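You operate a simulated robot arm through the tools that you are given. There is no shell and no other tool. Be economical: measure what you need, move in short steps, check, and stop when the job is done.

You are at the controls of a simulated two-armed robot. One attempt, no reset.

## Task
Take the lid off the green can on the top of the steel table and lay it down there. Then put one of the grey lint wads from the bench before the blue valve on the lower side shelf of the tape tower. Then open the right sliding door, take the yellow felt pad and leave it on the upper shelf of the grey cupboard, then shut the door. Keep to this order.

The check looks at the end state, three seconds after you hand in, the way a careful person would. Anything else that was tipped, shoved, dropped, spilled or broken makes it a failure. A push-on lid holds only when it is set on centred and level and pressed home; a screw cap is set on level and turned clockwise until tight.

## Robot
Two 7-joint arms with fingered hands on one trunk, on a base that drives. Base frame: it is fixed to the floor where the robot stands at the start and does not move with it; the origin is under the middle of the robot, x ahead of it, y to its left, z up; the surface under the hand at the start is at about z = 0.8. Units: m, rad, N and s.
The left shoulder is at the start at [0.054, 0.158, 1.044], the right one opposite. With the tool pointing down near the work surface each hand reaches from about 0.44 to 0.84 m from the robot's upright axis, wherever it stands, measured 20 degrees to its own side. Places, roughly: grey lint wad [0.5, -2.5, 0.75]; lower side shelf of the tape tower (38x24 cm) [-1.68, 1.06, 0.36]; right sliding door [-5.8, 2.3, 0.5]; upper shelf of the grey cupboard [-6, 2, 0.5]; yellow felt pad [-2.75, 3.25, 1.25]. Payload 4 kg a hand.
The tool frame of a hand sits at the grasp point between the pads (the TCP): z along the fingers, y along the line on which they close. The tips reach 0.03 m beyond it. Largest opening 0.104 m; the body of the gripper starts 0.035 m behind the TCP. The gripper is a hand of 4 fingers: y runs from the thumb to the fingers, the wrist lies at [-0.015, -0.104, -0.178] in the tool frame, and closing takes about 1.5 s.
Orientation is that of the tool frame in the base frame, as [roll, pitch, yaw] about the fixed x, y, z axes, in that order (R = Rz(yaw) Ry(pitch) Rx(roll)). With the fingers straight down and the wrist toward the robot, the tool's x, y and z point along [0, 1, 0], [1, 0, 0] and [0, 0, -1] of the base frame.

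## Interface
- The arms move only by the tool arm_command. It takes "left_steps", "right_steps" or both (then of equal length, played together; a hand with none holds still); each is a list that holds one entry, the list of rows, each a list of 6 numbers: the shift along the tool's x, y, z in units of 50 mm (1.0 is 50 mm), then the turn, a rotation vector about the tool's x, y, z in units of 4 degrees (1.0 is 4 degrees). In form: [[[tx, ty, tz, ax, ay, az], ...]]. A call has 1 to 10 rows; each row shifts and turns the commanded pose from where the row before left it, along the tool's axes as they then stand. "left_hand" and "right_hand" are, for a hand that has rows, the closure, from 0 (fully open) to 1 (shut), set as the call begins (left out, the last holds). A call with a number of a shift or a turn outside -1 to 1 is refused whole. Rows are played at 5 a second. More than 0.05 m and 0.15 rad between two rows, or a gripper value outside its range, and nothing of the call is played. Where a pose cannot be reached the arm comes as near as it can. A force on the tool above 40 N (or 10 N above the force at the start of the call, whichever is more), or a blocked arm, ends the call early, and 0.2 s more pass. The fingers move at their own pace (about 0.045 m/s each) and stop on an object; they squeeze with about 24 N. The grip force told is the motor's: it shows also when the fingers shut on nothing. Time passes only in rows, and 0.2 s behind the last, so rows that do not move let the fingers close. It gives the time, the measured TCP pose, the force on the tool (base axes), the opening and the grip force at its end, in the units of the frame above (readings bear some noise), with the torque about the TCP (base axes, N m) and any sound that the robot's microphone picked up, and new pictures: "pictures" is both (left out), scene, wrist or none (wrist: the cameras of the hands that moved).
- Cameras (640 x 400 px; columns grow to the right, rows downward): "scene" is now at [0.1384, -0.0007, 1.2384]; the picture's right is [-0.00, -1.00, 0.00], its down [-0.37, 0.00, -0.93] and it looks along [0.93, -0.00, -0.37] (base axes); focal length 265 px, centre (320, 200). "left" rides on the left gripper at [-0.061, -0.092, -0.13] in its tool frame; the picture's right is [-0.81, -0.27, 0.52], its down [0.53, -0.71, 0.45] and it looks along [0.24, 0.64, 0.72] (tool axes); focal length 275 px, centre (320, 200). "right" rides on the right gripper at [0.061, -0.092, -0.13] in its tool frame; the picture's right is [-0.81, 0.28, -0.52], its down [-0.53, -0.71, 0.46] and it looks along [-0.24, 0.65, 0.72] (tool axes); focal length 275 px, centre (320, 200). There is no depth. A picture from a camera that has moved, and an enlarged one, comes with that camera's place and axes in the base frame and with its lens.
- move_column(by): slides the trunk up (or, below 0, down) by that many m; the arms and the scene camera ride with it, the base frame stays. It gives what a move gives, with no picture.
- drive_base(legs): drives the robot by 1 to 6 legs, each [ahead, turn to the left] in m and rad, along the robot's own axes; the way and the turn of a leg run together, so that a leg with both is an arc; at most 1.5 m and 3.142 rad a leg. The arms and the cameras ride along, it lands a little off, and it stops where it bumps. It gives what a move gives, and a new picture of the scene camera.
- move_fingers(index, middle, ring, thumb_bend, thumb_turn, hand): sets how far each is bent, from 0 (flat) to 100 (curled in); at 30 the hand is open as for a grip, at 70 the pads meet at the TCP. One left out holds its place. A second passes; each finger stops where it meets its share of the squeeze, and holds until it gets a number again. A gripper value or a shape takes the hand back. It gives what a move gives, with no picture; readings hold the bend of each and the force on the fingers (four entries, about 0 where the hand has none), thumb and palm. thumb_turn goes from beside the hand (0) to across from the fingers (100), as for a grip.
- preshape(shape, hand): the hand has 4 fingers and takes this shape, open, in about a second: jaw (thumb against the fingers, like two jaws); tri (thumb and two fingers); tip (a fingertip pinch); poke (one finger out to press); point (the index stretched); flat (the hand flat); cup (the hand cupped); fist (a fist). The gripper value then closes the fingers along that shape, each until it touches; the sizes above hold for jaw. It gives what a move gives, with no picture.
- turn_head(pan, tilt): turns the head with the scene camera to pan (to the left, within 1.396 rad either way) and tilt (down, from -0.506 to 1.204), counted from straight ahead of the robot. It gives what a move gives, and a new picture of the scene camera.
- enlarge(camera, box): a new picture of the part [left, top, right, bottom] of that camera's present view, enlarged. The clock stands still meanwhile.
- hand_in(): hands the job in; it is judged then, once.

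Go step by step. Nothing tells you exact positions but the pictures and the camera data: compare them with the known pose of the tool, close in by small moves and look again before you grip or let go. The budget is 165 turns and 260 pictures, counting those below and the enlarged ones. Unless the task says otherwise, let go and move clear before handing in, and close with one line.

The tools are called after ">>>" by a JSON object that holds its "fn" and its "kwargs". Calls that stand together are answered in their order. arm_command: Moves the arms, as the interface text tells. Its arguments: {"type":"object","properties":{"left_steps":{"type":"array","items":{"type":"array","items":{"type":"array","items":{"type":"number"}}}},"left_hand":{"type":"number"},"right_steps":{"type":"array","items":{"type":"array","items":{"type":"array","items":{"type":"number"}}}},"right_hand":{"type":"number"},"pictures":{"type":"string","enum":["both","scene","wrist","none"]}},"required":[]} The other tools are called the same way: move_column (by) slides the trunk up or down; preshape (shape, hand) gives the hand a shape; move_fingers (index, middle, ring, thumb_bend, thumb_turn, hand) moves the fingers one by one; drive_base (legs) drives the base; turn_head (pan, tilt) turns the head that bears the scene camera; enlarge (camera, box) takes an enlarged picture of a part of a camera's view; hand_in () hands the job in.

At the start:

```text
time_s: 0.0
left_tcp_pos: [0.429, 0.1447, 1.1298]
left_ee_rot: [3.14, 0.001, 1.571]
left_ft_force: [0.3, 0.0, 0.0]
left_ft_torque: [0.0, -0.01, 0.02]
left_width: 0.1037
left_finger_force: 0.0
left_shape: jaw
left_bend: [30.0, 30.0, 30.0, 30.0, 98.0]
left_finger forces: [0.0, 0.0, 0.0, 0.0, 0.0, 0.1]
right_tcp_pos: [0.4848, -0.1968, 1.0605]
right_ee_rot: [-3.141, -0.001, 1.569]
right_ft_force: [0.4, 0.9, -0.2]
right_ft_torque: [0.0, -0.03, -0.02]
right_width: 0.1037
right_finger_force: 0.0
right_shape: jaw
right_bend: [30.0, 30.0, 30.0, 30.0, 98.0]
right_finger forces: [0.0, 0.0, 0.0, 0.1, 0.0, 0.0]
trunk travel left (down, up): [-0.25, 0.257]
robot x, y, heading: [0.0014, 0.003, -0.004]
head pan, tilt: [-0.002, 0.37]
```

scene: 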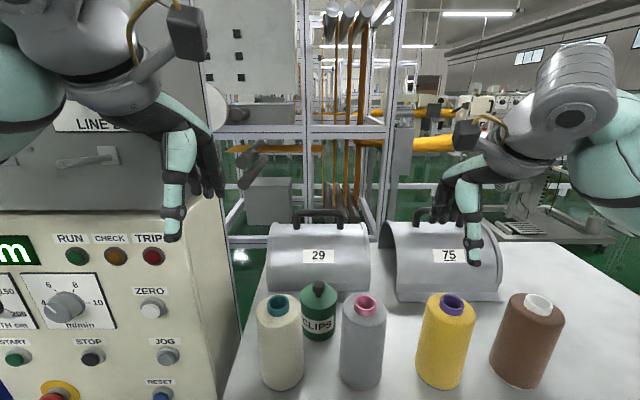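
right: 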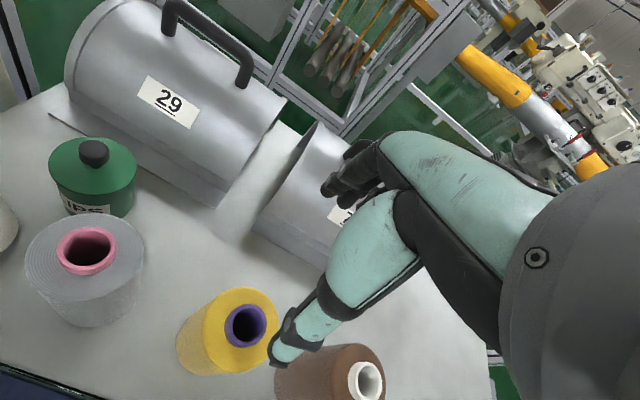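
left: 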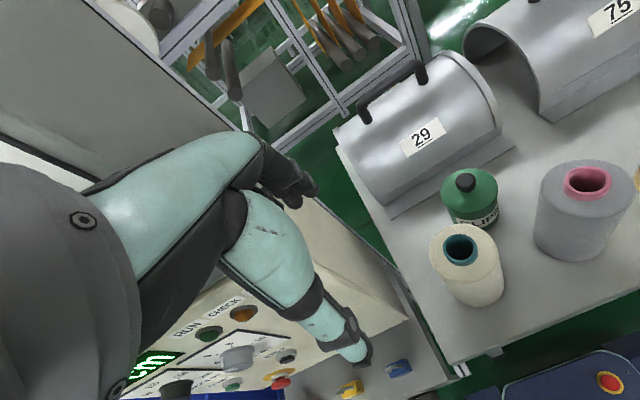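

I see a green "CLIPS" can with a black knob, at about (0.54, 0.00, 0.90), behind the cream and grey spools. I'll look closer before moving.

>>> {"fn": "enlarge", "kwargs": {"camera": "scene", "box": [220, 240, 420, 400]}}

>>> {"fn": "enlarge", "kwargs": {"camera": "left", "box": [400, 140, 560, 320]}}

```text
2.50 times, centred on (320, 320) of scene
camera zoom: at [0.1384, -0.0007, 1.2384], right [0.0, -1.0, 0.0], down [-0.37, 0.0, -0.93], along [0.93, 0.0, -0.37], focal length 663 px, centre (320, -100)
```

zoom: 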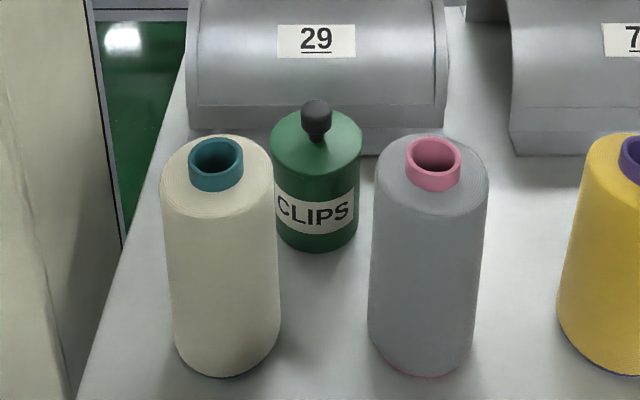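

```text
2.22 times, centred on (480, 230) of left
camera zoom: at [0.3387, 0.0841, 1.2612], right [-0.27, -0.81, -0.52], down [-0.71, 0.53, -0.46], along [0.64, 0.24, -0.72], focal length 612 px, centre (-36, 133)
```

zoom: 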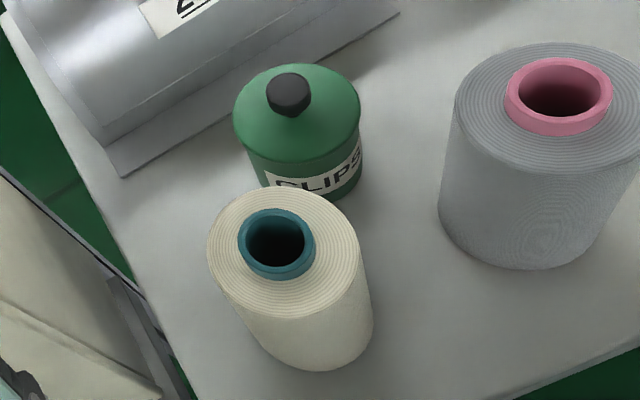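

The knob is about 23 mm wide, between roughly z 0.885 and 0.905. I'll put the right hand in tri shape and bring it over the can at a safe height.

>>> {"fn": "preshape", "kwargs": {"shape": "tri", "hand": "right"}}

>>> {"fn": "arm_command", "kwargs": {"right_steps": [[[0.8, 0.23, 0.2, 0, 0, 0], [0.8, 0.23, 0.2, 0, 0, 0], [0.8, 0.23, 0.2, 0, 0, 0], [0.8, 0.23, 0.2, 0, 0, 0], [0.8, 0.22, 0.2, 0, 0, 0], [0, 0, 0, 0, 0, 0]]], "right_hand": 0}}

```text
time_s: 0.9
left_tcp_pos: [0.4155, 0.1461, 1.1354]
left_ee_rot: [3.13, 0.0, 1.57]
left_ft_force: [-0.8, 0.1, 0.4]
left_ft_torque: [0.03, 0.02, 0.01]
left_width: 0.1041
left_finger_force: 0.1
left_shape: jaw
left_bend: [30.0, 30.0, 30.0, 30.0, 98.0]
left_finger forces: [0.1, 0.0, 0.0, 0.0, 0.1, 0.0]
right_tcp_pos: [0.4717, -0.1973, 1.067]
right_ee_rot: [3.13, 0.001, 1.568]
right_ft_force: [-0.3, -0.1, -0.5]
right_ft_torque: [0.0, -0.02, 0.02]
right_width: 0.1039
right_finger_force: 0.0
right_shape: tri
right_bend: [30.0, 30.0, 99.0, 30.0, 98.0]
right_finger forces: [0.0, 0.1, 0.0, 0.0, 0.0, 0.0]
trunk travel left (down, up): [-0.25, 0.257]
robot x, y, heading: [-0.001, -0.0014, 0.002]
head pan, tilt: [-0.002, 0.37]
```

```text
time_s: 2.3
left_tcp_pos: [0.4146, 0.1446, 1.1351]
left_ee_rot: [3.13, 0.001, 1.572]
left_ft_force: [0.8, 0.2, 0.4]
left_ft_torque: [0.01, 0.0, -0.07]
left_width: 0.104
left_finger_force: 0.1
left_shape: jaw
left_bend: [30.0, 30.0, 30.0, 30.0, 98.0]
left_finger forces: [0.1, 0.0, 0.0, 0.1, 0.0, 0.1]
right_tcp_pos: [0.5306, 0.0036, 1.0171]
right_ee_rot: [3.129, 0.0, 1.571]
right_ft_force: [-0.1, 0.6, -1.1]
right_ft_torque: [0.02, -0.03, 0.03]
right_width: 0.1041
right_finger_force: 0.0
right_shape: tri
right_bend: [30.0, 30.0, 99.0, 30.0, 98.0]
right_finger forces: [0.0, 0.0, 0.0, 0.0, 0.0, 0.1]
trunk travel left (down, up): [-0.25, 0.257]
robot x, y, heading: [0.0006, -0.0003, -0.003]
head pan, tilt: [-0.002, 0.37]
camera scene: at [0.1382, -0.0016, 1.2384], right [0.0, -1.0, 0.0], down [-0.37, 0.0, -0.93], along [0.93, 0.0, -0.37], focal length 265 px, centre (320, 200)
camera right: at [0.4374, 0.0634, 1.1457], right [0.27, -0.81, 0.52], down [-0.71, -0.53, -0.46], along [0.65, -0.25, -0.72], focal length 275 px, centre (320, 200)
```

scene: 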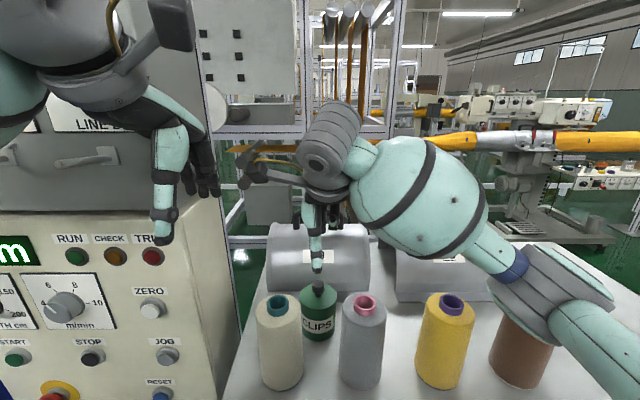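
right: 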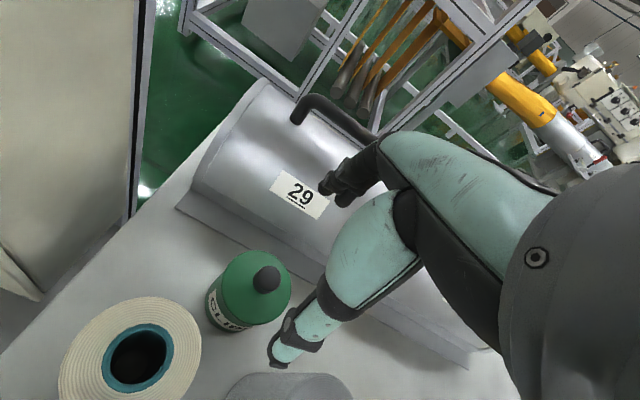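

The knob is at about (0.541, 0.000, 0.895). I'll centre the hand on it and descend to TCP z of about 0.925.

>>> {"fn": "arm_command", "kwargs": {"right_steps": [[[-0.06, 0.2, 0.3, 0, 0, 0], [0, 0, 0.5, 0, 0, 0], [0, 0, 0.5, 0, 0, 0], [0, 0, 0.55, 0, 0, 0], [0, 0, 0, 0, 0, 0]]]}}

>>> {"fn": "enlarge", "kwargs": {"camera": "scene", "box": [240, 200, 400, 360]}}

```text
time_s: 3.5
left_tcp_pos: [0.4139, 0.1472, 1.1354]
left_ee_rot: [3.127, 0.001, 1.57]
left_ft_force: [-0.2, 1.1, -0.1]
left_ft_torque: [-0.05, 0.01, -0.03]
left_width: 0.1038
left_finger_force: 0.1
left_shape: jaw
left_bend: [30.0, 30.0, 30.0, 30.0, 98.0]
left_finger forces: [0.0, 0.0, 0.0, 0.1, 0.1, 0.1]
right_tcp_pos: [0.5397, 0.0011, 0.9274]
right_ee_rot: [3.125, 0.002, 1.57]
right_ft_force: [-0.4, -1.2, -0.6]
right_ft_torque: [0.01, 0.01, 0.02]
right_width: 0.1039
right_finger_force: 0.0
right_shape: tri
right_bend: [30.0, 30.0, 99.0, 30.0, 98.0]
right_finger forces: [0.1, 0.0, 0.1, 0.0, 0.0, 0.0]
trunk travel left (down, up): [-0.25, 0.257]
robot x, y, heading: [-0.0021, 0.0, 0.001]
head pan, tilt: [-0.002, 0.37]
camera scene: at [0.135, 0.0015, 1.2389], right [0.0, -1.0, 0.0], down [-0.37, 0.0, -0.93], along [0.93, 0.0, -0.37], focal length 265 px, centre (320, 200)
camera right: at [0.4454, 0.0624, 1.0568], right [0.27, -0.81, 0.52], down [-0.71, -0.53, -0.47], along [0.66, -0.25, -0.71], focal length 275 px, centre (320, 200)
```

scene: 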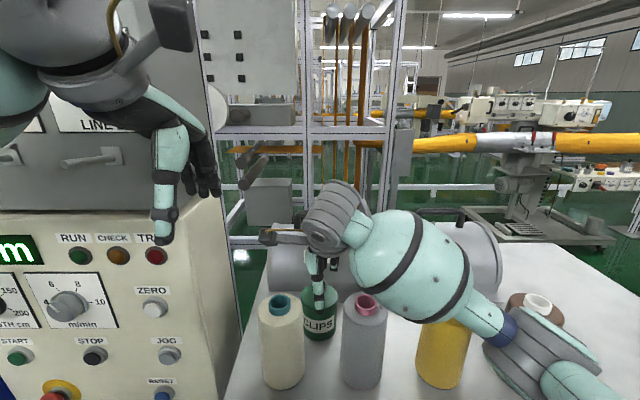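
right: 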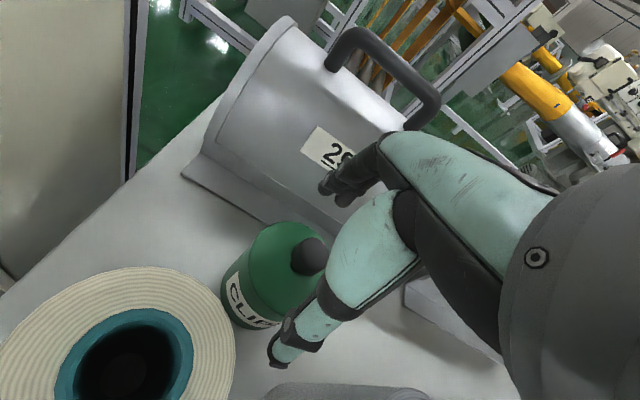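

```text
2.50 times, centred on (320, 280) of scene
camera zoom: at [0.135, 0.0015, 1.2389], right [0.0, -1.0, 0.0], down [-0.37, 0.0, -0.93], along [0.93, 0.0, -0.37], focal length 663 px, centre (320, 0)
```

zoom: 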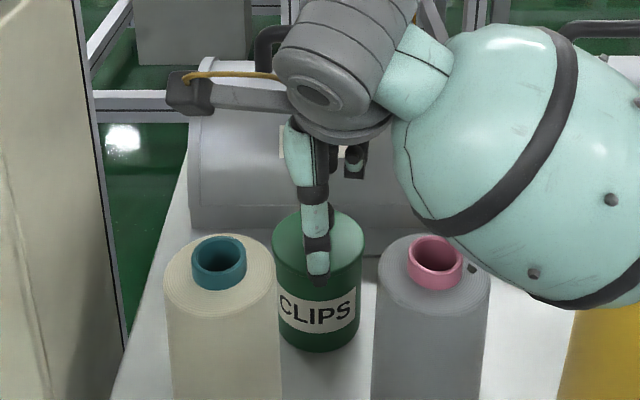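

The knob is centred at about (0.541, 0, 0.897). I'll go down a little more and close gently.

>>> {"fn": "arm_command", "kwargs": {"right_steps": [[[-0.02, 0.03, 0.15, 0, 0, 0], [0, 0, 0.15, 0, 0, 0], [0, 0, 0, 0, 0, 0]]], "pictures": "wrist"}}

>>> {"fn": "arm_command", "kwargs": {"right_steps": [[[0, 0, 0, 0, 0, 0], [0, 0, 0, 0, 0, 0], [0, 0, 0, 0, 0, 0], [0, 0, 0, 0, 0, 0], [0, 0, 0, 0, 0, 0], [0, 0, 0, 0, 0, 0], [0, 0, 0, 0, 0, 0], [0, 0, 0, 0, 0, 0]]], "right_hand": 1}}

```text
time_s: 4.3
left_tcp_pos: [0.4127, 0.146, 1.1363]
left_ee_rot: [3.127, 0.0, 1.572]
left_ft_force: [0.6, -0.5, 0.7]
left_ft_torque: [0.01, 0.02, 0.03]
left_width: 0.1038
left_finger_force: 0.1
left_shape: jaw
left_bend: [30.0, 30.0, 30.0, 30.0, 98.0]
left_finger forces: [0.0, 0.0, 0.0, 0.0, 0.0, 0.1]
right_tcp_pos: [0.5393, -0.0007, 0.9119]
right_ee_rot: [3.123, 0.001, 1.569]
right_ft_force: [0.1, -0.7, 0.3]
right_ft_torque: [0.01, 0.01, 0.01]
right_width: 0.1037
right_finger_force: 0.0
right_shape: tri
right_bend: [30.0, 30.0, 99.0, 30.0, 98.0]
right_finger forces: [0.1, 0.0, 0.0, 0.0, 0.1, 0.0]
trunk travel left (down, up): [-0.25, 0.257]
robot x, y, heading: [0.0002, 0.0013, -0.003]
head pan, tilt: [-0.002, 0.37]
camera right: at [0.4463, 0.06, 1.0415], right [0.26, -0.81, 0.52], down [-0.71, -0.53, -0.47], along [0.66, -0.25, -0.71], focal length 275 px, centre (320, 200)
```

right: 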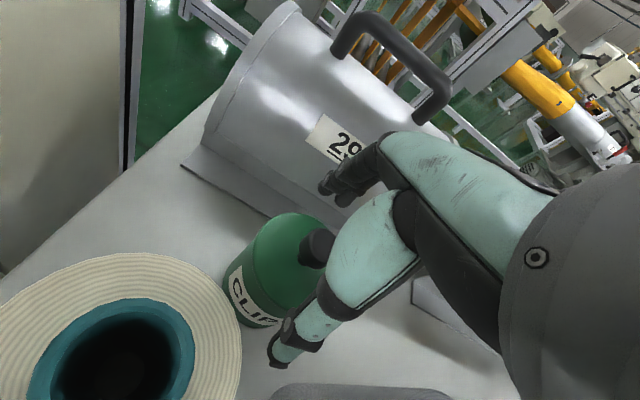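

```text
time_s: 6.1
left_tcp_pos: [0.4125, 0.1463, 1.1367]
left_ee_rot: [3.126, 0.001, 1.57]
left_ft_force: [-0.1, -0.6, -0.2]
left_ft_torque: [0.05, 0.0, 0.06]
left_width: 0.1039
left_finger_force: 0.1
left_shape: jaw
left_bend: [30.0, 30.0, 30.0, 30.0, 98.0]
left_finger forces: [0.0, 0.0, 0.1, 0.1, 0.0, 0.0]
right_tcp_pos: [0.5401, -0.0007, 0.9119]
right_ee_rot: [3.125, 0.001, 1.569]
right_ft_force: [0.3, 2.2, 5.7]
right_ft_torque: [0.09, 0.03, -0.02]
right_width: 0.0518
right_finger_force: 24.5
right_shape: tri
right_bend: [74.0, 44.0, 100.0, 69.0, 100.0]
right_finger forces: [10.7, 10.0, 0.0, 0.1, 20.8, 0.0]
trunk travel left (down, up): [-0.25, 0.257]
robot x, y, heading: [-0.0022, 0.0018, 0.005]
head pan, tilt: [-0.002, 0.37]
camera scene: at [0.1338, 0.0002, 1.2389], right [0.0, -1.0, 0.0], down [-0.37, 0.0, -0.93], along [0.93, 0.0, -0.37], focal length 265 px, centre (320, 200)
camera right: at [0.4462, 0.0601, 1.0412], right [0.27, -0.81, 0.52], down [-0.71, -0.53, -0.47], along [0.66, -0.25, -0.71], focal length 275 px, centre (320, 200)
```

scene: 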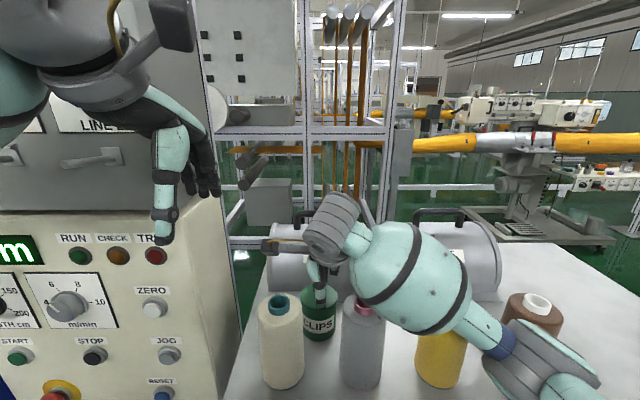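
right: 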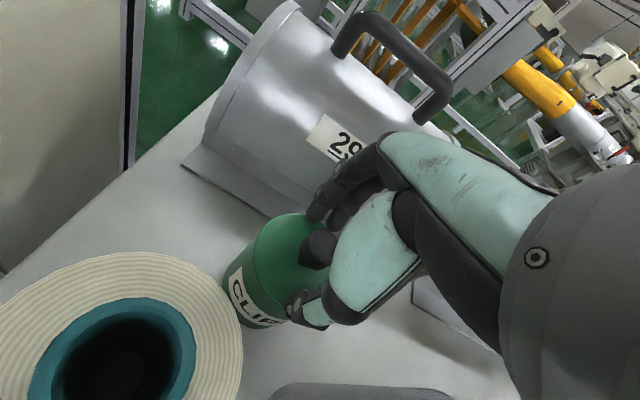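

The bends are uneven (index 74, middle 44), so I'll check the grip from close up.

>>> {"fn": "enlarge", "kwargs": {"camera": "right", "box": [220, 140, 440, 340]}}

>>> {"fn": "enlarge", "kwargs": {"camera": "scene", "box": [270, 230, 370, 350]}}

```text
2.00 times, centred on (330, 240) of right
camera zoom: at [0.4462, 0.0601, 1.0412], right [0.27, -0.81, 0.52], down [-0.71, -0.53, -0.47], along [0.66, -0.25, -0.71], focal length 551 px, centre (300, 120)
```

zoom: 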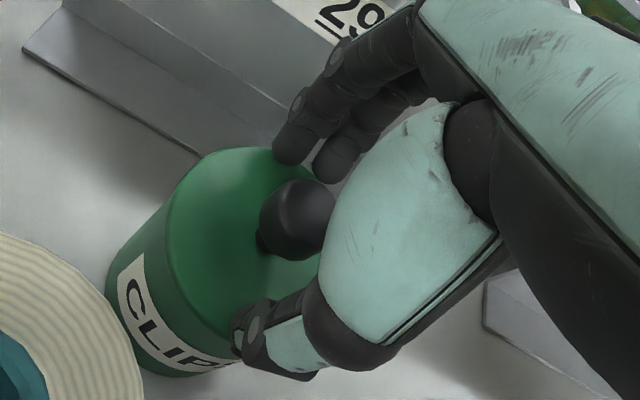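

```text
3.33 times, centred on (320, 290) of scene
camera zoom: at [0.1338, 0.0002, 1.2389], right [0.0, -1.0, 0.0], down [-0.37, 0.0, -0.93], along [0.93, 0.0, -0.37], focal length 884 px, centre (320, -100)
```

zoom: 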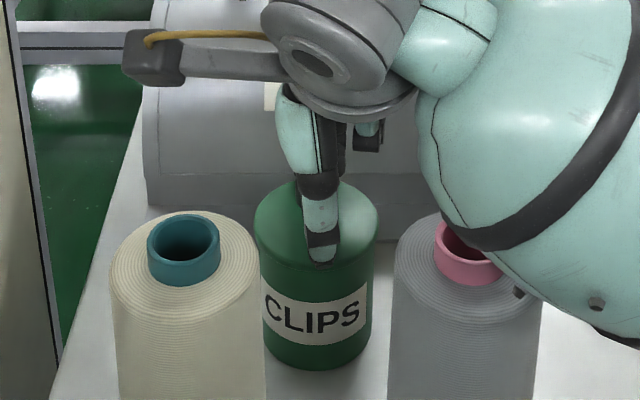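

The gap is still 52 mm with a 5.7 N upward push, so the tips are jamming on the domed lid instead of holding the knob. I'll open, rise 12 mm and close again.

>>> {"fn": "arm_command", "kwargs": {"right_steps": [[[0, 0, 0, 0, 0, 0], [0, 0, 0, 0, 0, 0], [0, 0, 0, 0, 0, 0], [0, 0, 0, 0, 0, 0], [0, 0.03, -0.24, 0, 0, 0], [0, 0, 0, 0, 0, 0]]], "right_hand": 0, "pictures": "none"}}

>>> {"fn": "arm_command", "kwargs": {"right_steps": [[[0, 0, 0, 0, 0, 0], [0, 0, 0, 0, 0, 0], [0, 0, 0, 0, 0, 0], [0, 0, 0, 0, 0, 0], [0, 0, 0, 0, 0, 0], [0, 0, 0, 0, 0, 0], [0, 0, 0, 0, 0, 0], [0, 0, 0, 0, 0, 0], [0, 0, 0, 0, 0, 0]]], "right_hand": 1, "pictures": "none"}}

>>> {"fn": "enlarge", "kwargs": {"camera": "right", "box": [220, 140, 440, 340]}}

```text
time_s: 7.5
left_tcp_pos: [0.4156, 0.1452, 1.1361]
left_ee_rot: [3.127, 0.001, 1.57]
left_ft_force: [0.4, -0.4, -0.1]
left_ft_torque: [0.0, -0.02, 0.0]
left_width: 0.1037
left_finger_force: 0.0
left_shape: jaw
left_bend: [30.0, 30.0, 30.0, 30.0, 98.0]
left_finger forces: [0.1, 0.1, 0.0, 0.0, 0.0, 0.0]
right_tcp_pos: [0.5439, -0.0011, 0.9217]
right_ee_rot: [3.133, 0.001, 1.568]
right_ft_force: [1.1, -0.2, 0.6]
right_ft_torque: [0.02, 0.0, 0.01]
right_width: 0.1036
right_finger_force: 0.0
right_shape: tri
right_bend: [30.0, 30.0, 99.0, 30.0, 98.0]
right_finger forces: [0.0, 0.0, 0.0, 0.0, 0.1, 0.0]
trunk travel left (down, up): [-0.25, 0.257]
robot x, y, heading: [-0.0005, 0.0012, -0.001]
head pan, tilt: [-0.002, 0.37]
```

```text
time_s: 9.5
left_tcp_pos: [0.4149, 0.1447, 1.1341]
left_ee_rot: [3.128, 0.002, 1.571]
left_ft_force: [-0.2, -0.4, 0.2]
left_ft_torque: [-0.02, 0.0, 0.01]
left_width: 0.1039
left_finger_force: 0.0
left_shape: jaw
left_bend: [30.0, 30.0, 30.0, 30.0, 98.0]
left_finger forces: [0.0, 0.1, 0.1, 0.0, 0.1, 0.1]
right_tcp_pos: [0.5445, -0.0014, 0.9208]
right_ee_rot: [3.128, 0.003, 1.567]
right_ft_force: [-0.3, 0.8, -1.0]
right_ft_torque: [0.01, -0.05, 0.01]
right_width: 0.0147
right_finger_force: 23.8
right_shape: tri
right_bend: [70.0, 70.0, 100.0, 73.0, 100.0]
right_finger forces: [11.2, 10.2, 0.1, 0.1, 21.6, 0.0]
trunk travel left (down, up): [-0.25, 0.257]
robot x, y, heading: [0.0004, 0.0012, 0.001]
head pan, tilt: [-0.002, 0.37]
```

```text
2.00 times, centred on (330, 240) of right
camera zoom: at [0.4509, 0.0589, 1.0512], right [0.27, -0.81, 0.52], down [-0.71, -0.53, -0.46], along [0.65, -0.25, -0.72], focal length 551 px, centre (300, 120)
```

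zoom: 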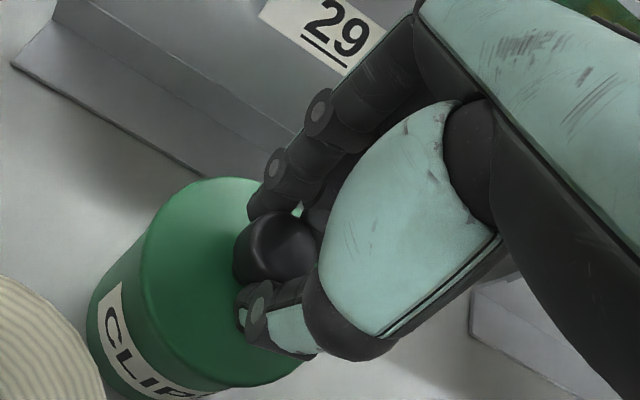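

Now the thumb and two fingers hold the knob. I'll lift slowly.

>>> {"fn": "arm_command", "kwargs": {"right_steps": [[[0, 0, -0.1, 0, 0, 0], [0, 0, -0.15, 0, 0, 0], [0, 0, -0.2, 0, 0, 0], [0, 0, 0, 0, 0, 0]]]}}

```text
time_s: 10.5
left_tcp_pos: [0.4169, 0.1447, 1.1345]
left_ee_rot: [3.129, -0.001, 1.571]
left_ft_force: [-0.3, 1.2, -0.1]
left_ft_torque: [0.0, 0.0, 0.01]
left_width: 0.104
left_finger_force: 0.0
left_shape: jaw
left_bend: [30.0, 30.0, 30.0, 30.0, 98.0]
left_finger forces: [0.1, 0.0, 0.0, 0.0, 0.0, 0.0]
right_tcp_pos: [0.5463, -0.0011, 0.9445]
right_ee_rot: [3.13, -0.001, 1.57]
right_ft_force: [0.1, 0.0, -1.6]
right_ft_torque: [0.01, -0.04, -0.04]
right_width: 0.0147
right_finger_force: 23.8
right_shape: tri
right_bend: [70.0, 70.0, 100.0, 73.0, 100.0]
right_finger forces: [11.1, 10.3, 0.0, 0.1, 21.4, 0.0]
trunk travel left (down, up): [-0.25, 0.257]
robot x, y, heading: [-0.0032, 0.0035, 0.001]
head pan, tilt: [-0.002, 0.37]
camera scene: at [0.1387, -0.0008, 1.2383], right [0.0, -1.0, 0.0], down [-0.37, 0.0, -0.93], along [0.93, 0.0, -0.37], focal length 265 px, centre (320, 200)
camera right: at [0.4513, 0.0595, 1.0739], right [0.27, -0.81, 0.52], down [-0.71, -0.53, -0.46], along [0.65, -0.25, -0.72], focal length 275 px, centre (320, 200)
```

scene: 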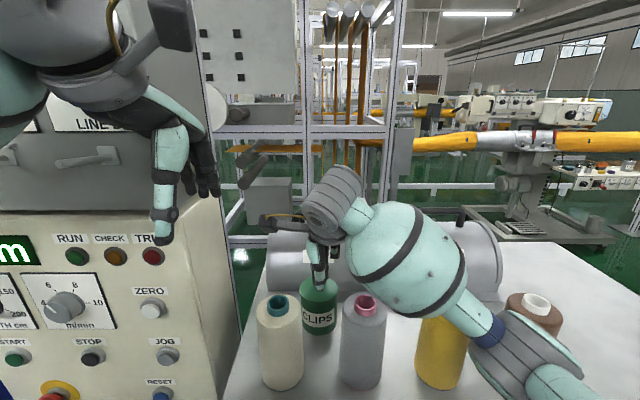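
right: 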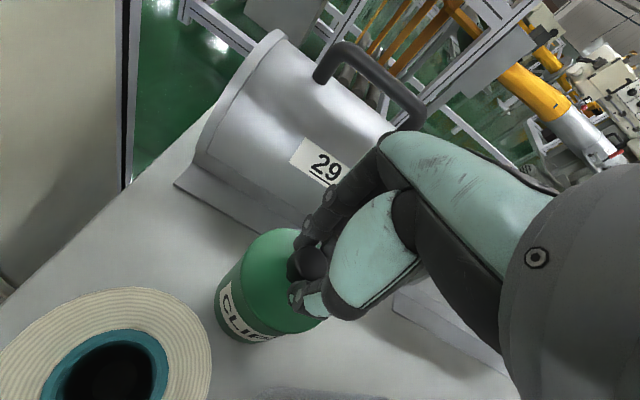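

The can seems to have come up with the lid, since its label moved up. I'll check.

>>> {"fn": "enlarge", "kwargs": {"camera": "scene", "box": [270, 250, 370, 350]}}

>>> {"fn": "enlarge", "kwargs": {"camera": "right", "box": [190, 210, 350, 370]}}

```text
4.00 times, centred on (320, 300) of scene
camera zoom: at [0.1387, -0.0008, 1.2383], right [0.0, -1.0, 0.0], down [-0.37, 0.0, -0.93], along [0.93, 0.0, -0.37], focal length 1060 px, centre (320, -200)
```

zoom: 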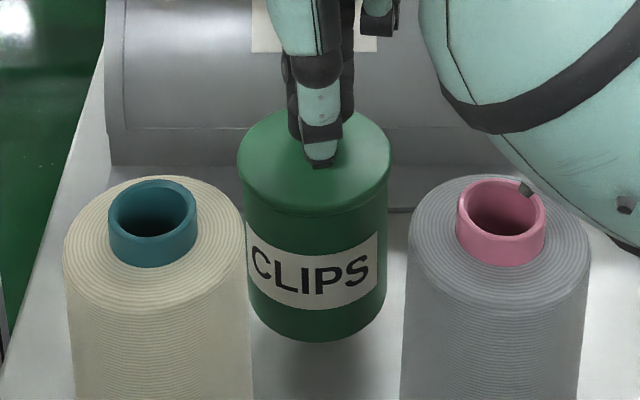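

```text
2.50 times, centred on (270, 290) of right
camera zoom: at [0.4513, 0.0595, 1.0739], right [0.27, -0.81, 0.52], down [-0.71, -0.53, -0.46], along [0.65, -0.25, -0.72], focal length 688 px, centre (445, -25)
```

zoom: 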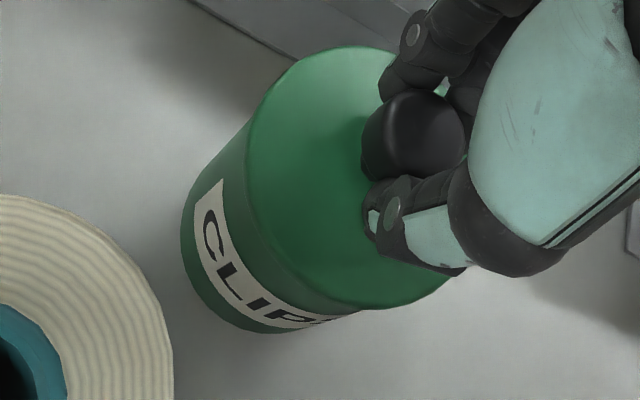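

The whole can rose 2 cm, so it is light and the lid fits tightly. I'll lift both clear of the spools, hold the can body with the left hand in the air and pull the lid off.

>>> {"fn": "arm_command", "kwargs": {"right_steps": [[[0, 0, -0.5, 0, 0, 0], [0, 0, -0.6, 0, 0, 0], [0, 0, -0.6, 0, 0, 0], [0, 0, -0.6, 0, 0, 0], [0, 0, -0.6, 0, 0, 0], [-0.4, -0.2, -0.6, 0, 0, 0], [-0.5, -0.3, 0, 0, 0, 0], [-0.4, -0.3, 0, 0, 0, 0], [0, 0, 0, 0, 0, 0]]], "pictures": "scene"}}

>>> {"fn": "arm_command", "kwargs": {"left_steps": [[[0, 0, 0, 0, -1, 0], [0, 0, 0, 0, -1, 0], [0, 0, 0, 0, -1, 0], [0, 0, 0, 0, -1, 0], [0, 0, 0, 0, -1, 0], [0, 0, 0, 0, -1, 0], [0, 0, 0, 0, -1, 0], [0, 0, 0, 0, -1, 0], [0, 0, 0, 0, -1, 0], [0, 0, 0, 0, -1, 0]]]}}

```text
time_s: 12.5
left_tcp_pos: [0.4165, 0.1454, 1.1345]
left_ee_rot: [3.129, 0.001, 1.57]
left_ft_force: [-0.6, 0.1, -0.4]
left_ft_torque: [0.0, -0.03, 0.02]
left_width: 0.1041
left_finger_force: 0.2
left_shape: jaw
left_bend: [30.0, 30.0, 30.0, 30.0, 98.0]
left_finger forces: [0.0, 0.0, 0.1, 0.1, 0.0, 0.0]
right_tcp_pos: [0.5012, -0.065, 1.119]
right_ee_rot: [3.128, 0.002, 1.569]
right_ft_force: [0.6, 0.5, -1.7]
right_ft_torque: [0.0, -0.03, -0.02]
right_width: 0.0148
right_finger_force: 23.2
right_shape: tri
right_bend: [70.0, 70.0, 100.0, 73.0, 100.0]
right_finger forces: [11.1, 11.0, 0.0, 0.0, 21.3, 0.1]
trunk travel left (down, up): [-0.25, 0.257]
robot x, y, heading: [-0.0031, 0.0013, -0.001]
head pan, tilt: [-0.002, 0.37]
camera scene: at [0.1388, -0.0002, 1.2383], right [0.0, -1.0, 0.0], down [-0.37, 0.0, -0.93], along [0.93, 0.0, -0.37], focal length 265 px, centre (320, 200)
```

scene: 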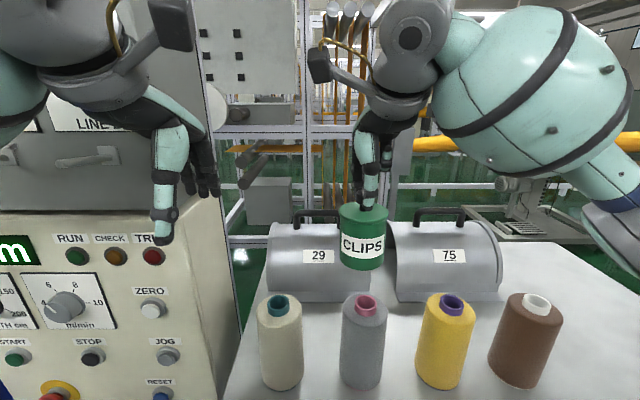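

```text
time_s: 14.7
left_tcp_pos: [0.4154, 0.1445, 1.1344]
left_ee_rot: [3.127, 0.701, 1.56]
left_ft_force: [-0.2, -0.3, 0.3]
left_ft_torque: [0.04, -0.01, 0.04]
left_width: 0.104
left_finger_force: 0.1
left_shape: jaw
left_bend: [30.0, 30.0, 30.0, 30.0, 98.0]
left_finger forces: [0.0, 0.0, 0.0, 0.0, 0.1, 0.0]
right_tcp_pos: [0.5021, -0.0656, 1.1192]
right_ee_rot: [3.128, 0.004, 1.567]
right_ft_force: [0.4, -0.4, -1.7]
right_ft_torque: [-0.03, -0.04, -0.02]
right_width: 0.0148
right_finger_force: 24.3
right_shape: tri
right_bend: [70.0, 70.0, 100.0, 73.0, 100.0]
right_finger forces: [11.1, 10.9, 0.0, 0.0, 21.4, 0.0]
trunk travel left (down, up): [-0.25, 0.257]
robot x, y, heading: [0.0005, 0.003, 0.0]
head pan, tilt: [-0.002, 0.37]
camera scene: at [0.1385, -0.0003, 1.2383], right [0.0, -1.0, 0.0], down [-0.37, 0.0, -0.93], along [0.93, 0.0, -0.37], focal length 265 px, centre (320, 200)
camera left: at [0.3229, 0.1827, 1.2729], right [-0.28, -0.95, 0.12], down [-0.7, 0.11, -0.7], along [0.65, -0.28, -0.7], focal length 275 px, centre (320, 200)
```

scene: 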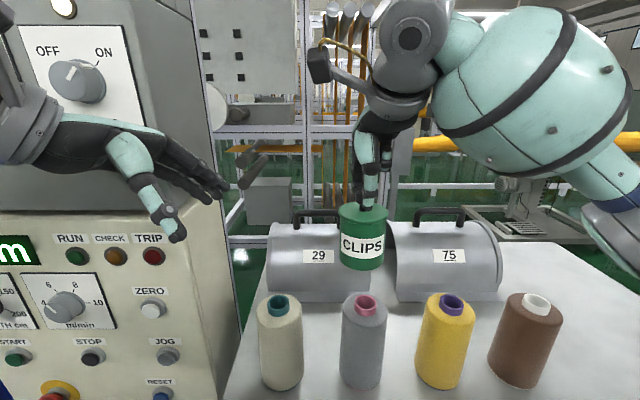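
left: 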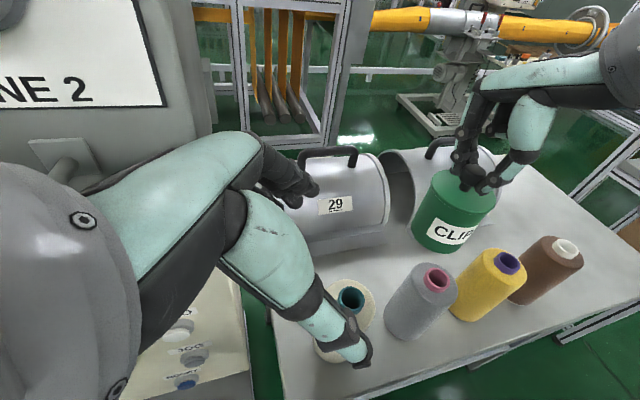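

Can and lid hang free: can axis at about (0.502, -0.066), bottom at about z 1.0, lid skirt from about 1.064 up. I'll tri-shape the left hand, turn it near horizontal and place it beside the can.

>>> {"fn": "preshape", "kwargs": {"shape": "tri", "hand": "left"}}

>>> {"fn": "arm_command", "kwargs": {"left_steps": [[[0, 0, 0, 0, -1, 0], [0, 0, 0, 0, -1, 0], [0, 0, 0, 0, -1, 0], [0, 0, 0, 0, -1, 0], [0, 0, 0, 0, -1, 0], [0, 0, 0, 0, -1, 0], [0, 0, 0, 0, -1, 0], [0, 0, 0, 0, -1, 0], [0, 0, 0, 0, -1, 0], [0, 0, 0, 0, 0, 0]]], "left_hand": 0, "pictures": "none"}}

>>> {"fn": "arm_command", "kwargs": {"left_steps": [[[0.43, 0.44, 0.44, 0, 0, 0], [0.43, 0.44, 0.44, 0, 0, 0], [0.43, 0.43, 0.44, 0, 0, 0], [0.42, 0.43, 0.44, 0, 0, 0], [0, 0, 0, 0, 0, 0]]]}}

```text
time_s: 15.6
left_tcp_pos: [0.4163, 0.1453, 1.1344]
left_ee_rot: [3.125, 0.698, 1.56]
left_ft_force: [0.3, -0.2, 1.1]
left_ft_torque: [0.0, -0.02, 0.02]
left_width: 0.1041
left_finger_force: 0.0
left_shape: tri
left_bend: [30.0, 30.0, 99.0, 30.0, 98.0]
left_finger forces: [0.1, 0.1, 0.0, 0.0, 0.0, 0.1]
right_tcp_pos: [0.5017, -0.0654, 1.1202]
right_ee_rot: [3.128, 0.001, 1.568]
right_ft_force: [0.0, -0.1, -2.0]
right_ft_torque: [0.0, -0.01, -0.02]
right_width: 0.0146
right_finger_force: 23.9
right_shape: tri
right_bend: [70.0, 70.0, 100.0, 73.0, 100.0]
right_finger forces: [11.1, 10.9, 0.1, 0.1, 21.4, 0.0]
trunk travel left (down, up): [-0.25, 0.257]
robot x, y, heading: [0.001, -0.0005, 0.003]
head pan, tilt: [-0.002, 0.37]
```

```text
time_s: 17.8
left_tcp_pos: [0.4156, 0.1445, 1.1355]
left_ee_rot: [3.089, 1.327, 1.522]
left_ft_force: [-0.3, 0.1, 0.4]
left_ft_torque: [0.0, 0.0, 0.01]
left_width: 0.1038
left_finger_force: 0.0
left_shape: tri
left_bend: [30.0, 30.0, 99.0, 30.0, 98.0]
left_finger forces: [0.0, 0.1, 0.0, 0.0, 0.0, 0.0]
right_tcp_pos: [0.5014, -0.0661, 1.1209]
right_ee_rot: [3.13, 0.002, 1.569]
right_ft_force: [0.2, 0.0, -1.4]
right_ft_torque: [0.02, -0.01, 0.01]
right_width: 0.0147
right_finger_force: 24.0
right_shape: tri
right_bend: [70.0, 70.0, 100.0, 73.0, 100.0]
right_finger forces: [11.2, 10.9, 0.0, 0.1, 21.4, 0.0]
trunk travel left (down, up): [-0.25, 0.257]
robot x, y, heading: [-0.002, 0.0017, 0.005]
head pan, tilt: [-0.002, 0.37]
```

```text
time_s: 19.0
left_tcp_pos: [0.5036, 0.0788, 1.0313]
left_ee_rot: [3.094, 1.326, 1.524]
left_ft_force: [0.4, -1.0, -0.9]
left_ft_torque: [0.0, 0.01, 0.04]
left_width: 0.1038
left_finger_force: 0.2
left_shape: tri
left_bend: [30.0, 30.0, 99.0, 30.0, 98.0]
left_finger forces: [0.0, 0.0, 0.0, 0.0, 0.0, 0.0]
right_tcp_pos: [0.5014, -0.0653, 1.121]
right_ee_rot: [3.129, 0.002, 1.569]
right_ft_force: [0.3, -0.1, -0.8]
right_ft_torque: [-0.01, -0.03, 0.0]
right_width: 0.0146
right_finger_force: 24.2
right_shape: tri
right_bend: [70.0, 70.0, 100.0, 73.0, 100.0]
right_finger forces: [11.2, 10.9, 0.0, 0.1, 21.5, 0.1]
trunk travel left (down, up): [-0.25, 0.257]
robot x, y, heading: [-0.0001, -0.0007, 0.001]
head pan, tilt: [-0.002, 0.37]
camera scene: at [0.1378, -0.0004, 1.2385], right [0.0, -1.0, 0.0], down [-0.37, 0.0, -0.93], along [0.93, 0.0, -0.37], focal length 265 px, centre (320, 200)
camera left: at [0.412, 0.1908, 1.1216], right [-0.28, -0.7, 0.66], down [-0.7, -0.31, -0.64], along [0.65, -0.64, -0.4], focal length 275 px, centre (320, 200)
```

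scene: 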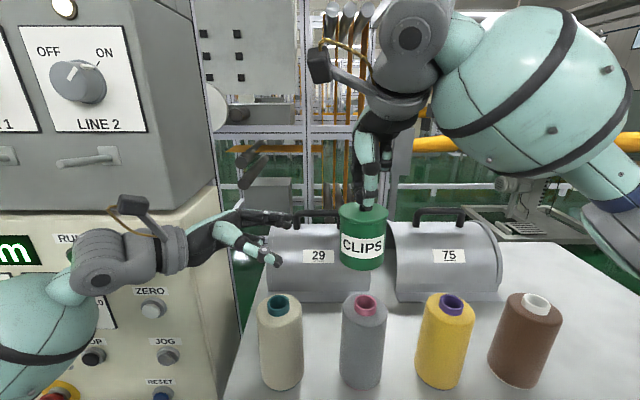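
left: 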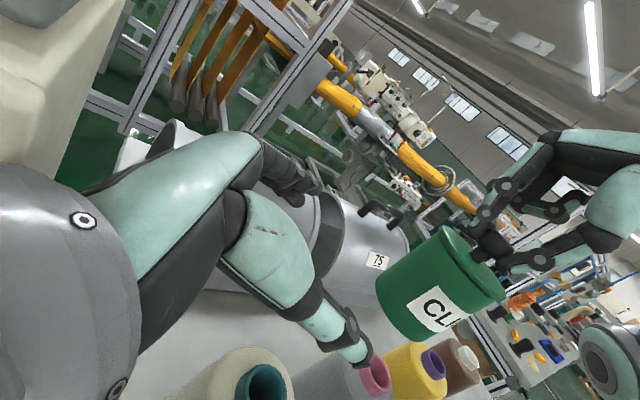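

The left hand is lined up. I'll advance over the can body in small steps.

>>> {"fn": "arm_command", "kwargs": {"left_steps": [[[-0.12, 0, 0.66, 0, 0, 0], [-0.12, 0, 0.66, 0, 0, 0], [-0.12, 0, 0.66, 0, 0, 0], [-0.11, 0, 0.66, 0, 0, 0], [0, 0, 0, 0, 0, 0]]]}}

>>> {"fn": "enlarge", "kwargs": {"camera": "scene", "box": [280, 180, 440, 290]}}

```text
time_s: 20.2
left_tcp_pos: [0.5048, -0.053, 1.0242]
left_ee_rot: [3.095, 1.329, 1.526]
left_ft_force: [-1.2, 0.2, 0.1]
left_ft_torque: [0.06, 0.04, -0.02]
left_width: 0.1039
left_finger_force: 0.1
left_shape: tri
left_bend: [30.0, 30.0, 99.0, 30.0, 98.0]
left_finger forces: [0.0, 0.0, 0.0, 0.1, 0.7, 0.0]
right_tcp_pos: [0.5015, -0.0649, 1.1209]
right_ee_rot: [3.129, 0.002, 1.569]
right_ft_force: [0.8, -0.8, -1.7]
right_ft_torque: [-0.09, -0.1, 0.03]
right_width: 0.0147
right_finger_force: 23.7
right_shape: tri
right_bend: [70.0, 70.0, 100.0, 73.0, 100.0]
right_finger forces: [10.8, 11.9, 0.0, 0.1, 21.4, 0.0]
trunk travel left (down, up): [-0.25, 0.257]
robot x, y, heading: [0.0033, 0.0, -0.001]
head pan, tilt: [-0.002, 0.37]
camera scene: at [0.1385, 0.0001, 1.2384], right [0.0, -1.0, 0.0], down [-0.37, 0.0, -0.93], along [0.93, 0.0, -0.37], focal length 265 px, centre (320, 200)
camera left: at [0.4119, 0.0594, 1.1139], right [-0.28, -0.7, 0.66], down [-0.71, -0.31, -0.64], along [0.65, -0.64, -0.4], focal length 275 px, centre (320, 200)
```

scene: 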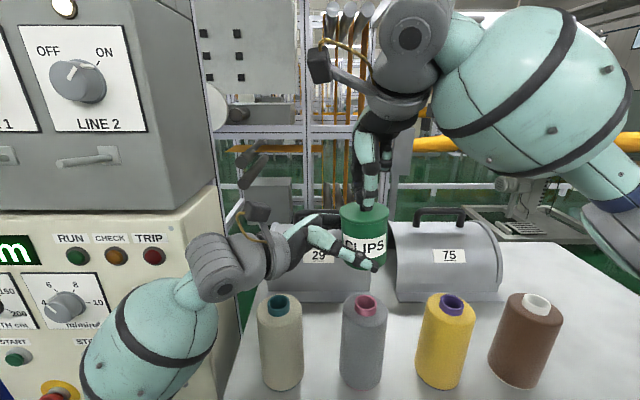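
left: 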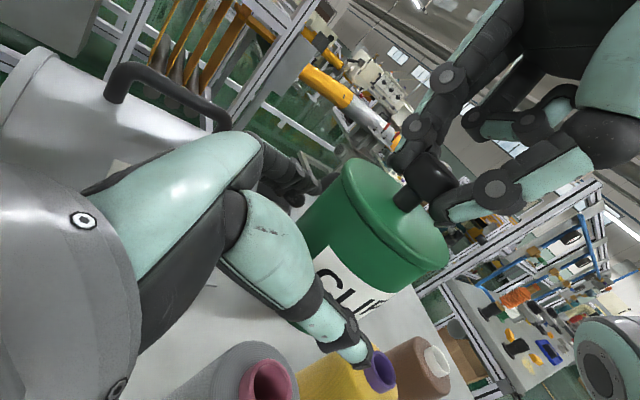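

```text
3.64 times, centred on (360, 235) of scene
camera zoom: at [0.1385, 0.0001, 1.2384], right [0.0, -1.0, 0.0], down [-0.37, 0.0, -0.93], along [0.93, 0.0, -0.37], focal length 964 px, centre (174, 73)
```

zoom: 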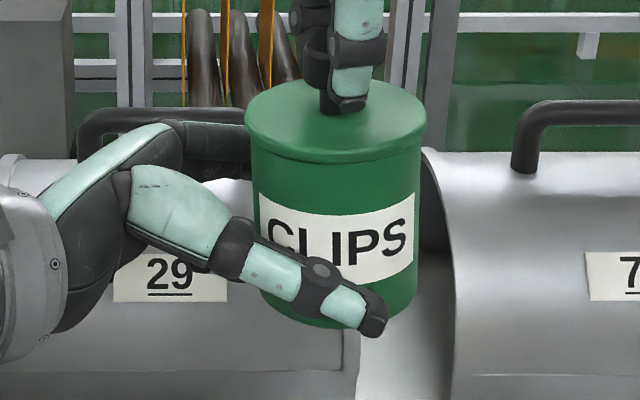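

The thumb is in front of the can near its lower half. I'll centre 5 mm, raise 8 mm and close.

>>> {"fn": "arm_command", "kwargs": {"left_steps": [[[-0.16, -0.1, 0, 0, 0, 0], [0, 0, 0, 0, 0, 0]]], "pictures": "none"}}

>>> {"fn": "arm_command", "kwargs": {"left_steps": [[[0, 0, 0, 0, 0, 0], [0, 0, 0, 0, 0, 0], [0, 0, 0, 0, 0, 0], [0, 0, 0, 0, 0, 0], [0, 0, 0, 0, 0, 0], [0, 0, 0, 0, 0, 0], [0, 0, 0, 0, 0, 0]]], "left_hand": 1}}

```text
time_s: 20.8
left_tcp_pos: [0.4986, -0.0552, 1.0308]
left_ee_rot: [3.092, 1.328, 1.525]
left_ft_force: [0.3, 0.9, -0.7]
left_ft_torque: [-0.01, -0.01, -0.02]
left_width: 0.1041
left_finger_force: 0.0
left_shape: tri
left_bend: [30.0, 30.0, 99.0, 30.0, 98.0]
left_finger forces: [0.0, 0.0, 1.1, 0.0, 0.0, 0.0]
right_tcp_pos: [0.5034, -0.0657, 1.1202]
right_ee_rot: [3.128, 0.003, 1.569]
right_ft_force: [0.4, -1.1, -0.6]
right_ft_torque: [-0.1, 0.07, 0.01]
right_width: 0.0149
right_finger_force: 23.9
right_shape: tri
right_bend: [70.0, 70.0, 100.0, 73.0, 100.0]
right_finger forces: [10.3, 11.9, 0.0, 0.0, 21.7, 0.0]
trunk travel left (down, up): [-0.25, 0.257]
robot x, y, heading: [0.0011, 0.0031, -0.002]
head pan, tilt: [-0.002, 0.37]
```

```text
time_s: 22.4
left_tcp_pos: [0.4985, -0.0546, 1.032]
left_ee_rot: [3.093, 1.328, 1.524]
left_ft_force: [-0.4, -0.9, -0.3]
left_ft_torque: [0.03, -0.04, -0.03]
left_width: 0.0592
left_finger_force: 23.8
left_shape: tri
left_bend: [74.0, 51.0, 99.0, 52.0, 99.0]
left_finger forces: [10.9, 10.8, 2.5, 0.0, 23.0, 0.0]
right_tcp_pos: [0.5022, -0.0666, 1.121]
right_ee_rot: [3.129, 0.002, 1.57]
right_ft_force: [-0.6, 0.1, -1.0]
right_ft_torque: [-0.04, 0.02, 0.01]
right_width: 0.0145
right_finger_force: 24.0
right_shape: tri
right_bend: [70.0, 70.0, 100.0, 73.0, 100.0]
right_finger forces: [10.6, 11.9, 0.0, 0.0, 21.5, 0.1]
trunk travel left (down, up): [-0.25, 0.257]
robot x, y, heading: [-0.0004, 0.0006, 0.003]
head pan, tilt: [-0.002, 0.37]
camera scene: at [0.1387, -0.0007, 1.2383], right [0.0, -1.0, 0.0], down [-0.37, 0.0, -0.93], along [0.93, 0.0, -0.37], focal length 265 px, centre (320, 200)
camera left: at [0.4068, 0.0567, 1.1219], right [-0.28, -0.7, 0.66], down [-0.71, -0.31, -0.64], along [0.65, -0.64, -0.4], focal length 275 px, centre (320, 200)
```

scene: 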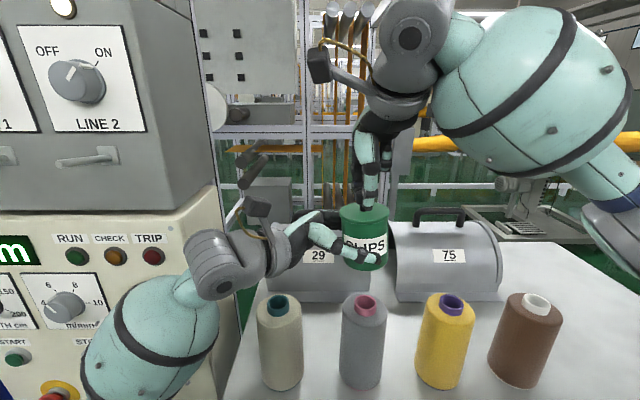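
left: 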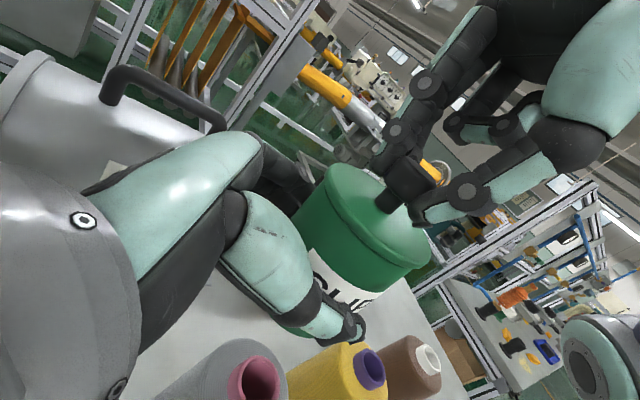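

The middle finger and thumb hold the can, but the index closed further (74). I'll check that it isn't on the lid.

>>> {"fn": "enlarge", "kwargs": {"camera": "left", "box": [200, 120, 460, 360]}}

>>> {"fn": "enlarge", "kwargs": {"camera": "right", "box": [160, 140, 440, 380]}}

```text
1.67 times, centred on (330, 240) of left
camera zoom: at [0.4068, 0.0567, 1.1219], right [-0.28, -0.7, 0.66], down [-0.71, -0.31, -0.64], along [0.65, -0.64, -0.4], focal length 459 px, centre (303, 133)
```

zoom: 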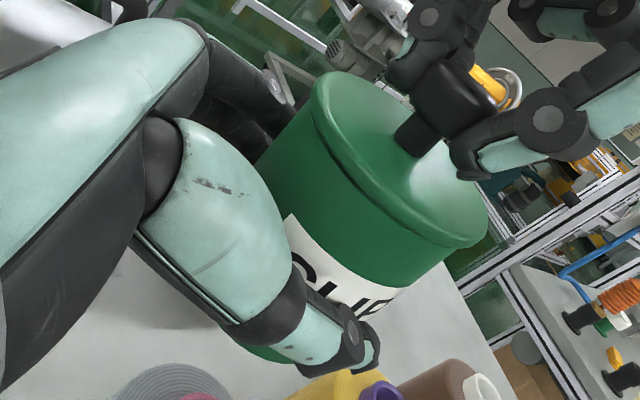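

```text
1.67 times, centred on (300, 260) of right
camera zoom: at [0.4087, -0.0055, 1.2499], right [0.27, -0.81, 0.52], down [-0.71, -0.53, -0.46], along [0.65, -0.25, -0.72], focal length 459 px, centre (353, 100)
```

zoom: 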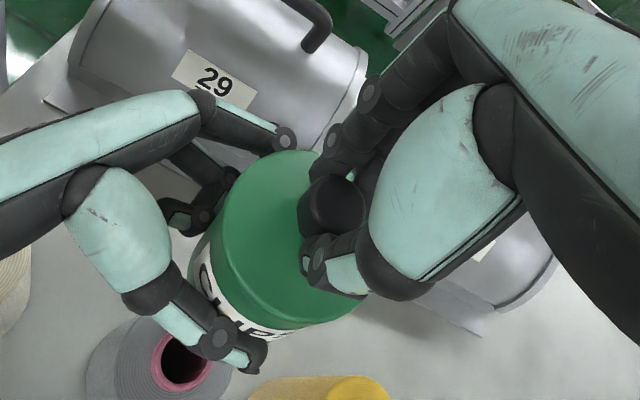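

The left fingers are all below the lid. Now I'll pull the lid straight up with the right hand.

>>> {"fn": "arm_command", "kwargs": {"right_steps": [[[0, 0, -0.1, 0, 0, 0], [0, 0, -0.1, 0, 0, 0], [0, 0, -0.15, 0, 0, 0], [0, 0, -0.15, 0, 0, 0], [0, 0, -0.15, 0, 0, 0], [0, 0, 0, 0, 0, 0]]]}}

```text
time_s: 23.8
left_tcp_pos: [0.4985, -0.0564, 1.0312]
left_ee_rot: [3.093, 1.327, 1.524]
left_ft_force: [-0.7, 0.1, 0.5]
left_ft_torque: [0.05, -0.01, 0.0]
left_width: 0.059
left_finger_force: 23.6
left_shape: tri
left_bend: [74.0, 51.0, 99.0, 52.0, 99.0]
left_finger forces: [11.0, 10.9, 2.5, 0.2, 23.1, 0.1]
right_tcp_pos: [0.5008, -0.0658, 1.1515]
right_ee_rot: [3.129, 0.001, 1.569]
right_ft_force: [-0.2, -1.0, 0.0]
right_ft_torque: [0.02, 0.01, 0.01]
right_width: 0.0147
right_finger_force: 24.3
right_shape: tri
right_bend: [70.0, 70.0, 100.0, 73.0, 100.0]
right_finger forces: [11.1, 11.6, 0.0, 0.0, 21.7, 0.0]
trunk travel left (down, up): [-0.25, 0.257]
robot x, y, heading: [-0.0008, -0.0039, 0.003]
head pan, tilt: [-0.002, 0.37]
heard: snap
camera scene: at [0.1388, -0.0008, 1.2383], right [0.0, -1.0, 0.0], down [-0.37, 0.0, -0.93], along [0.93, 0.0, -0.37], focal length 265 px, centre (320, 200)
camera right: at [0.4077, -0.0053, 1.2815], right [0.27, -0.81, 0.52], down [-0.71, -0.53, -0.46], along [0.65, -0.25, -0.72], focal length 275 px, centre (320, 200)
```

scene: 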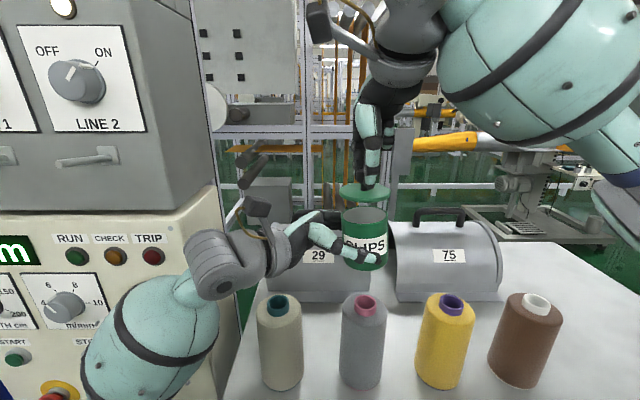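
right: 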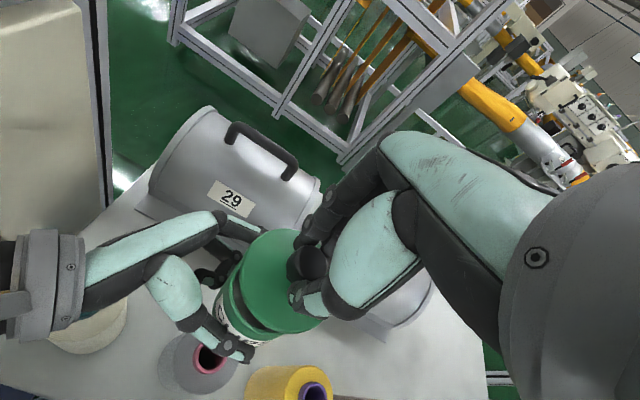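

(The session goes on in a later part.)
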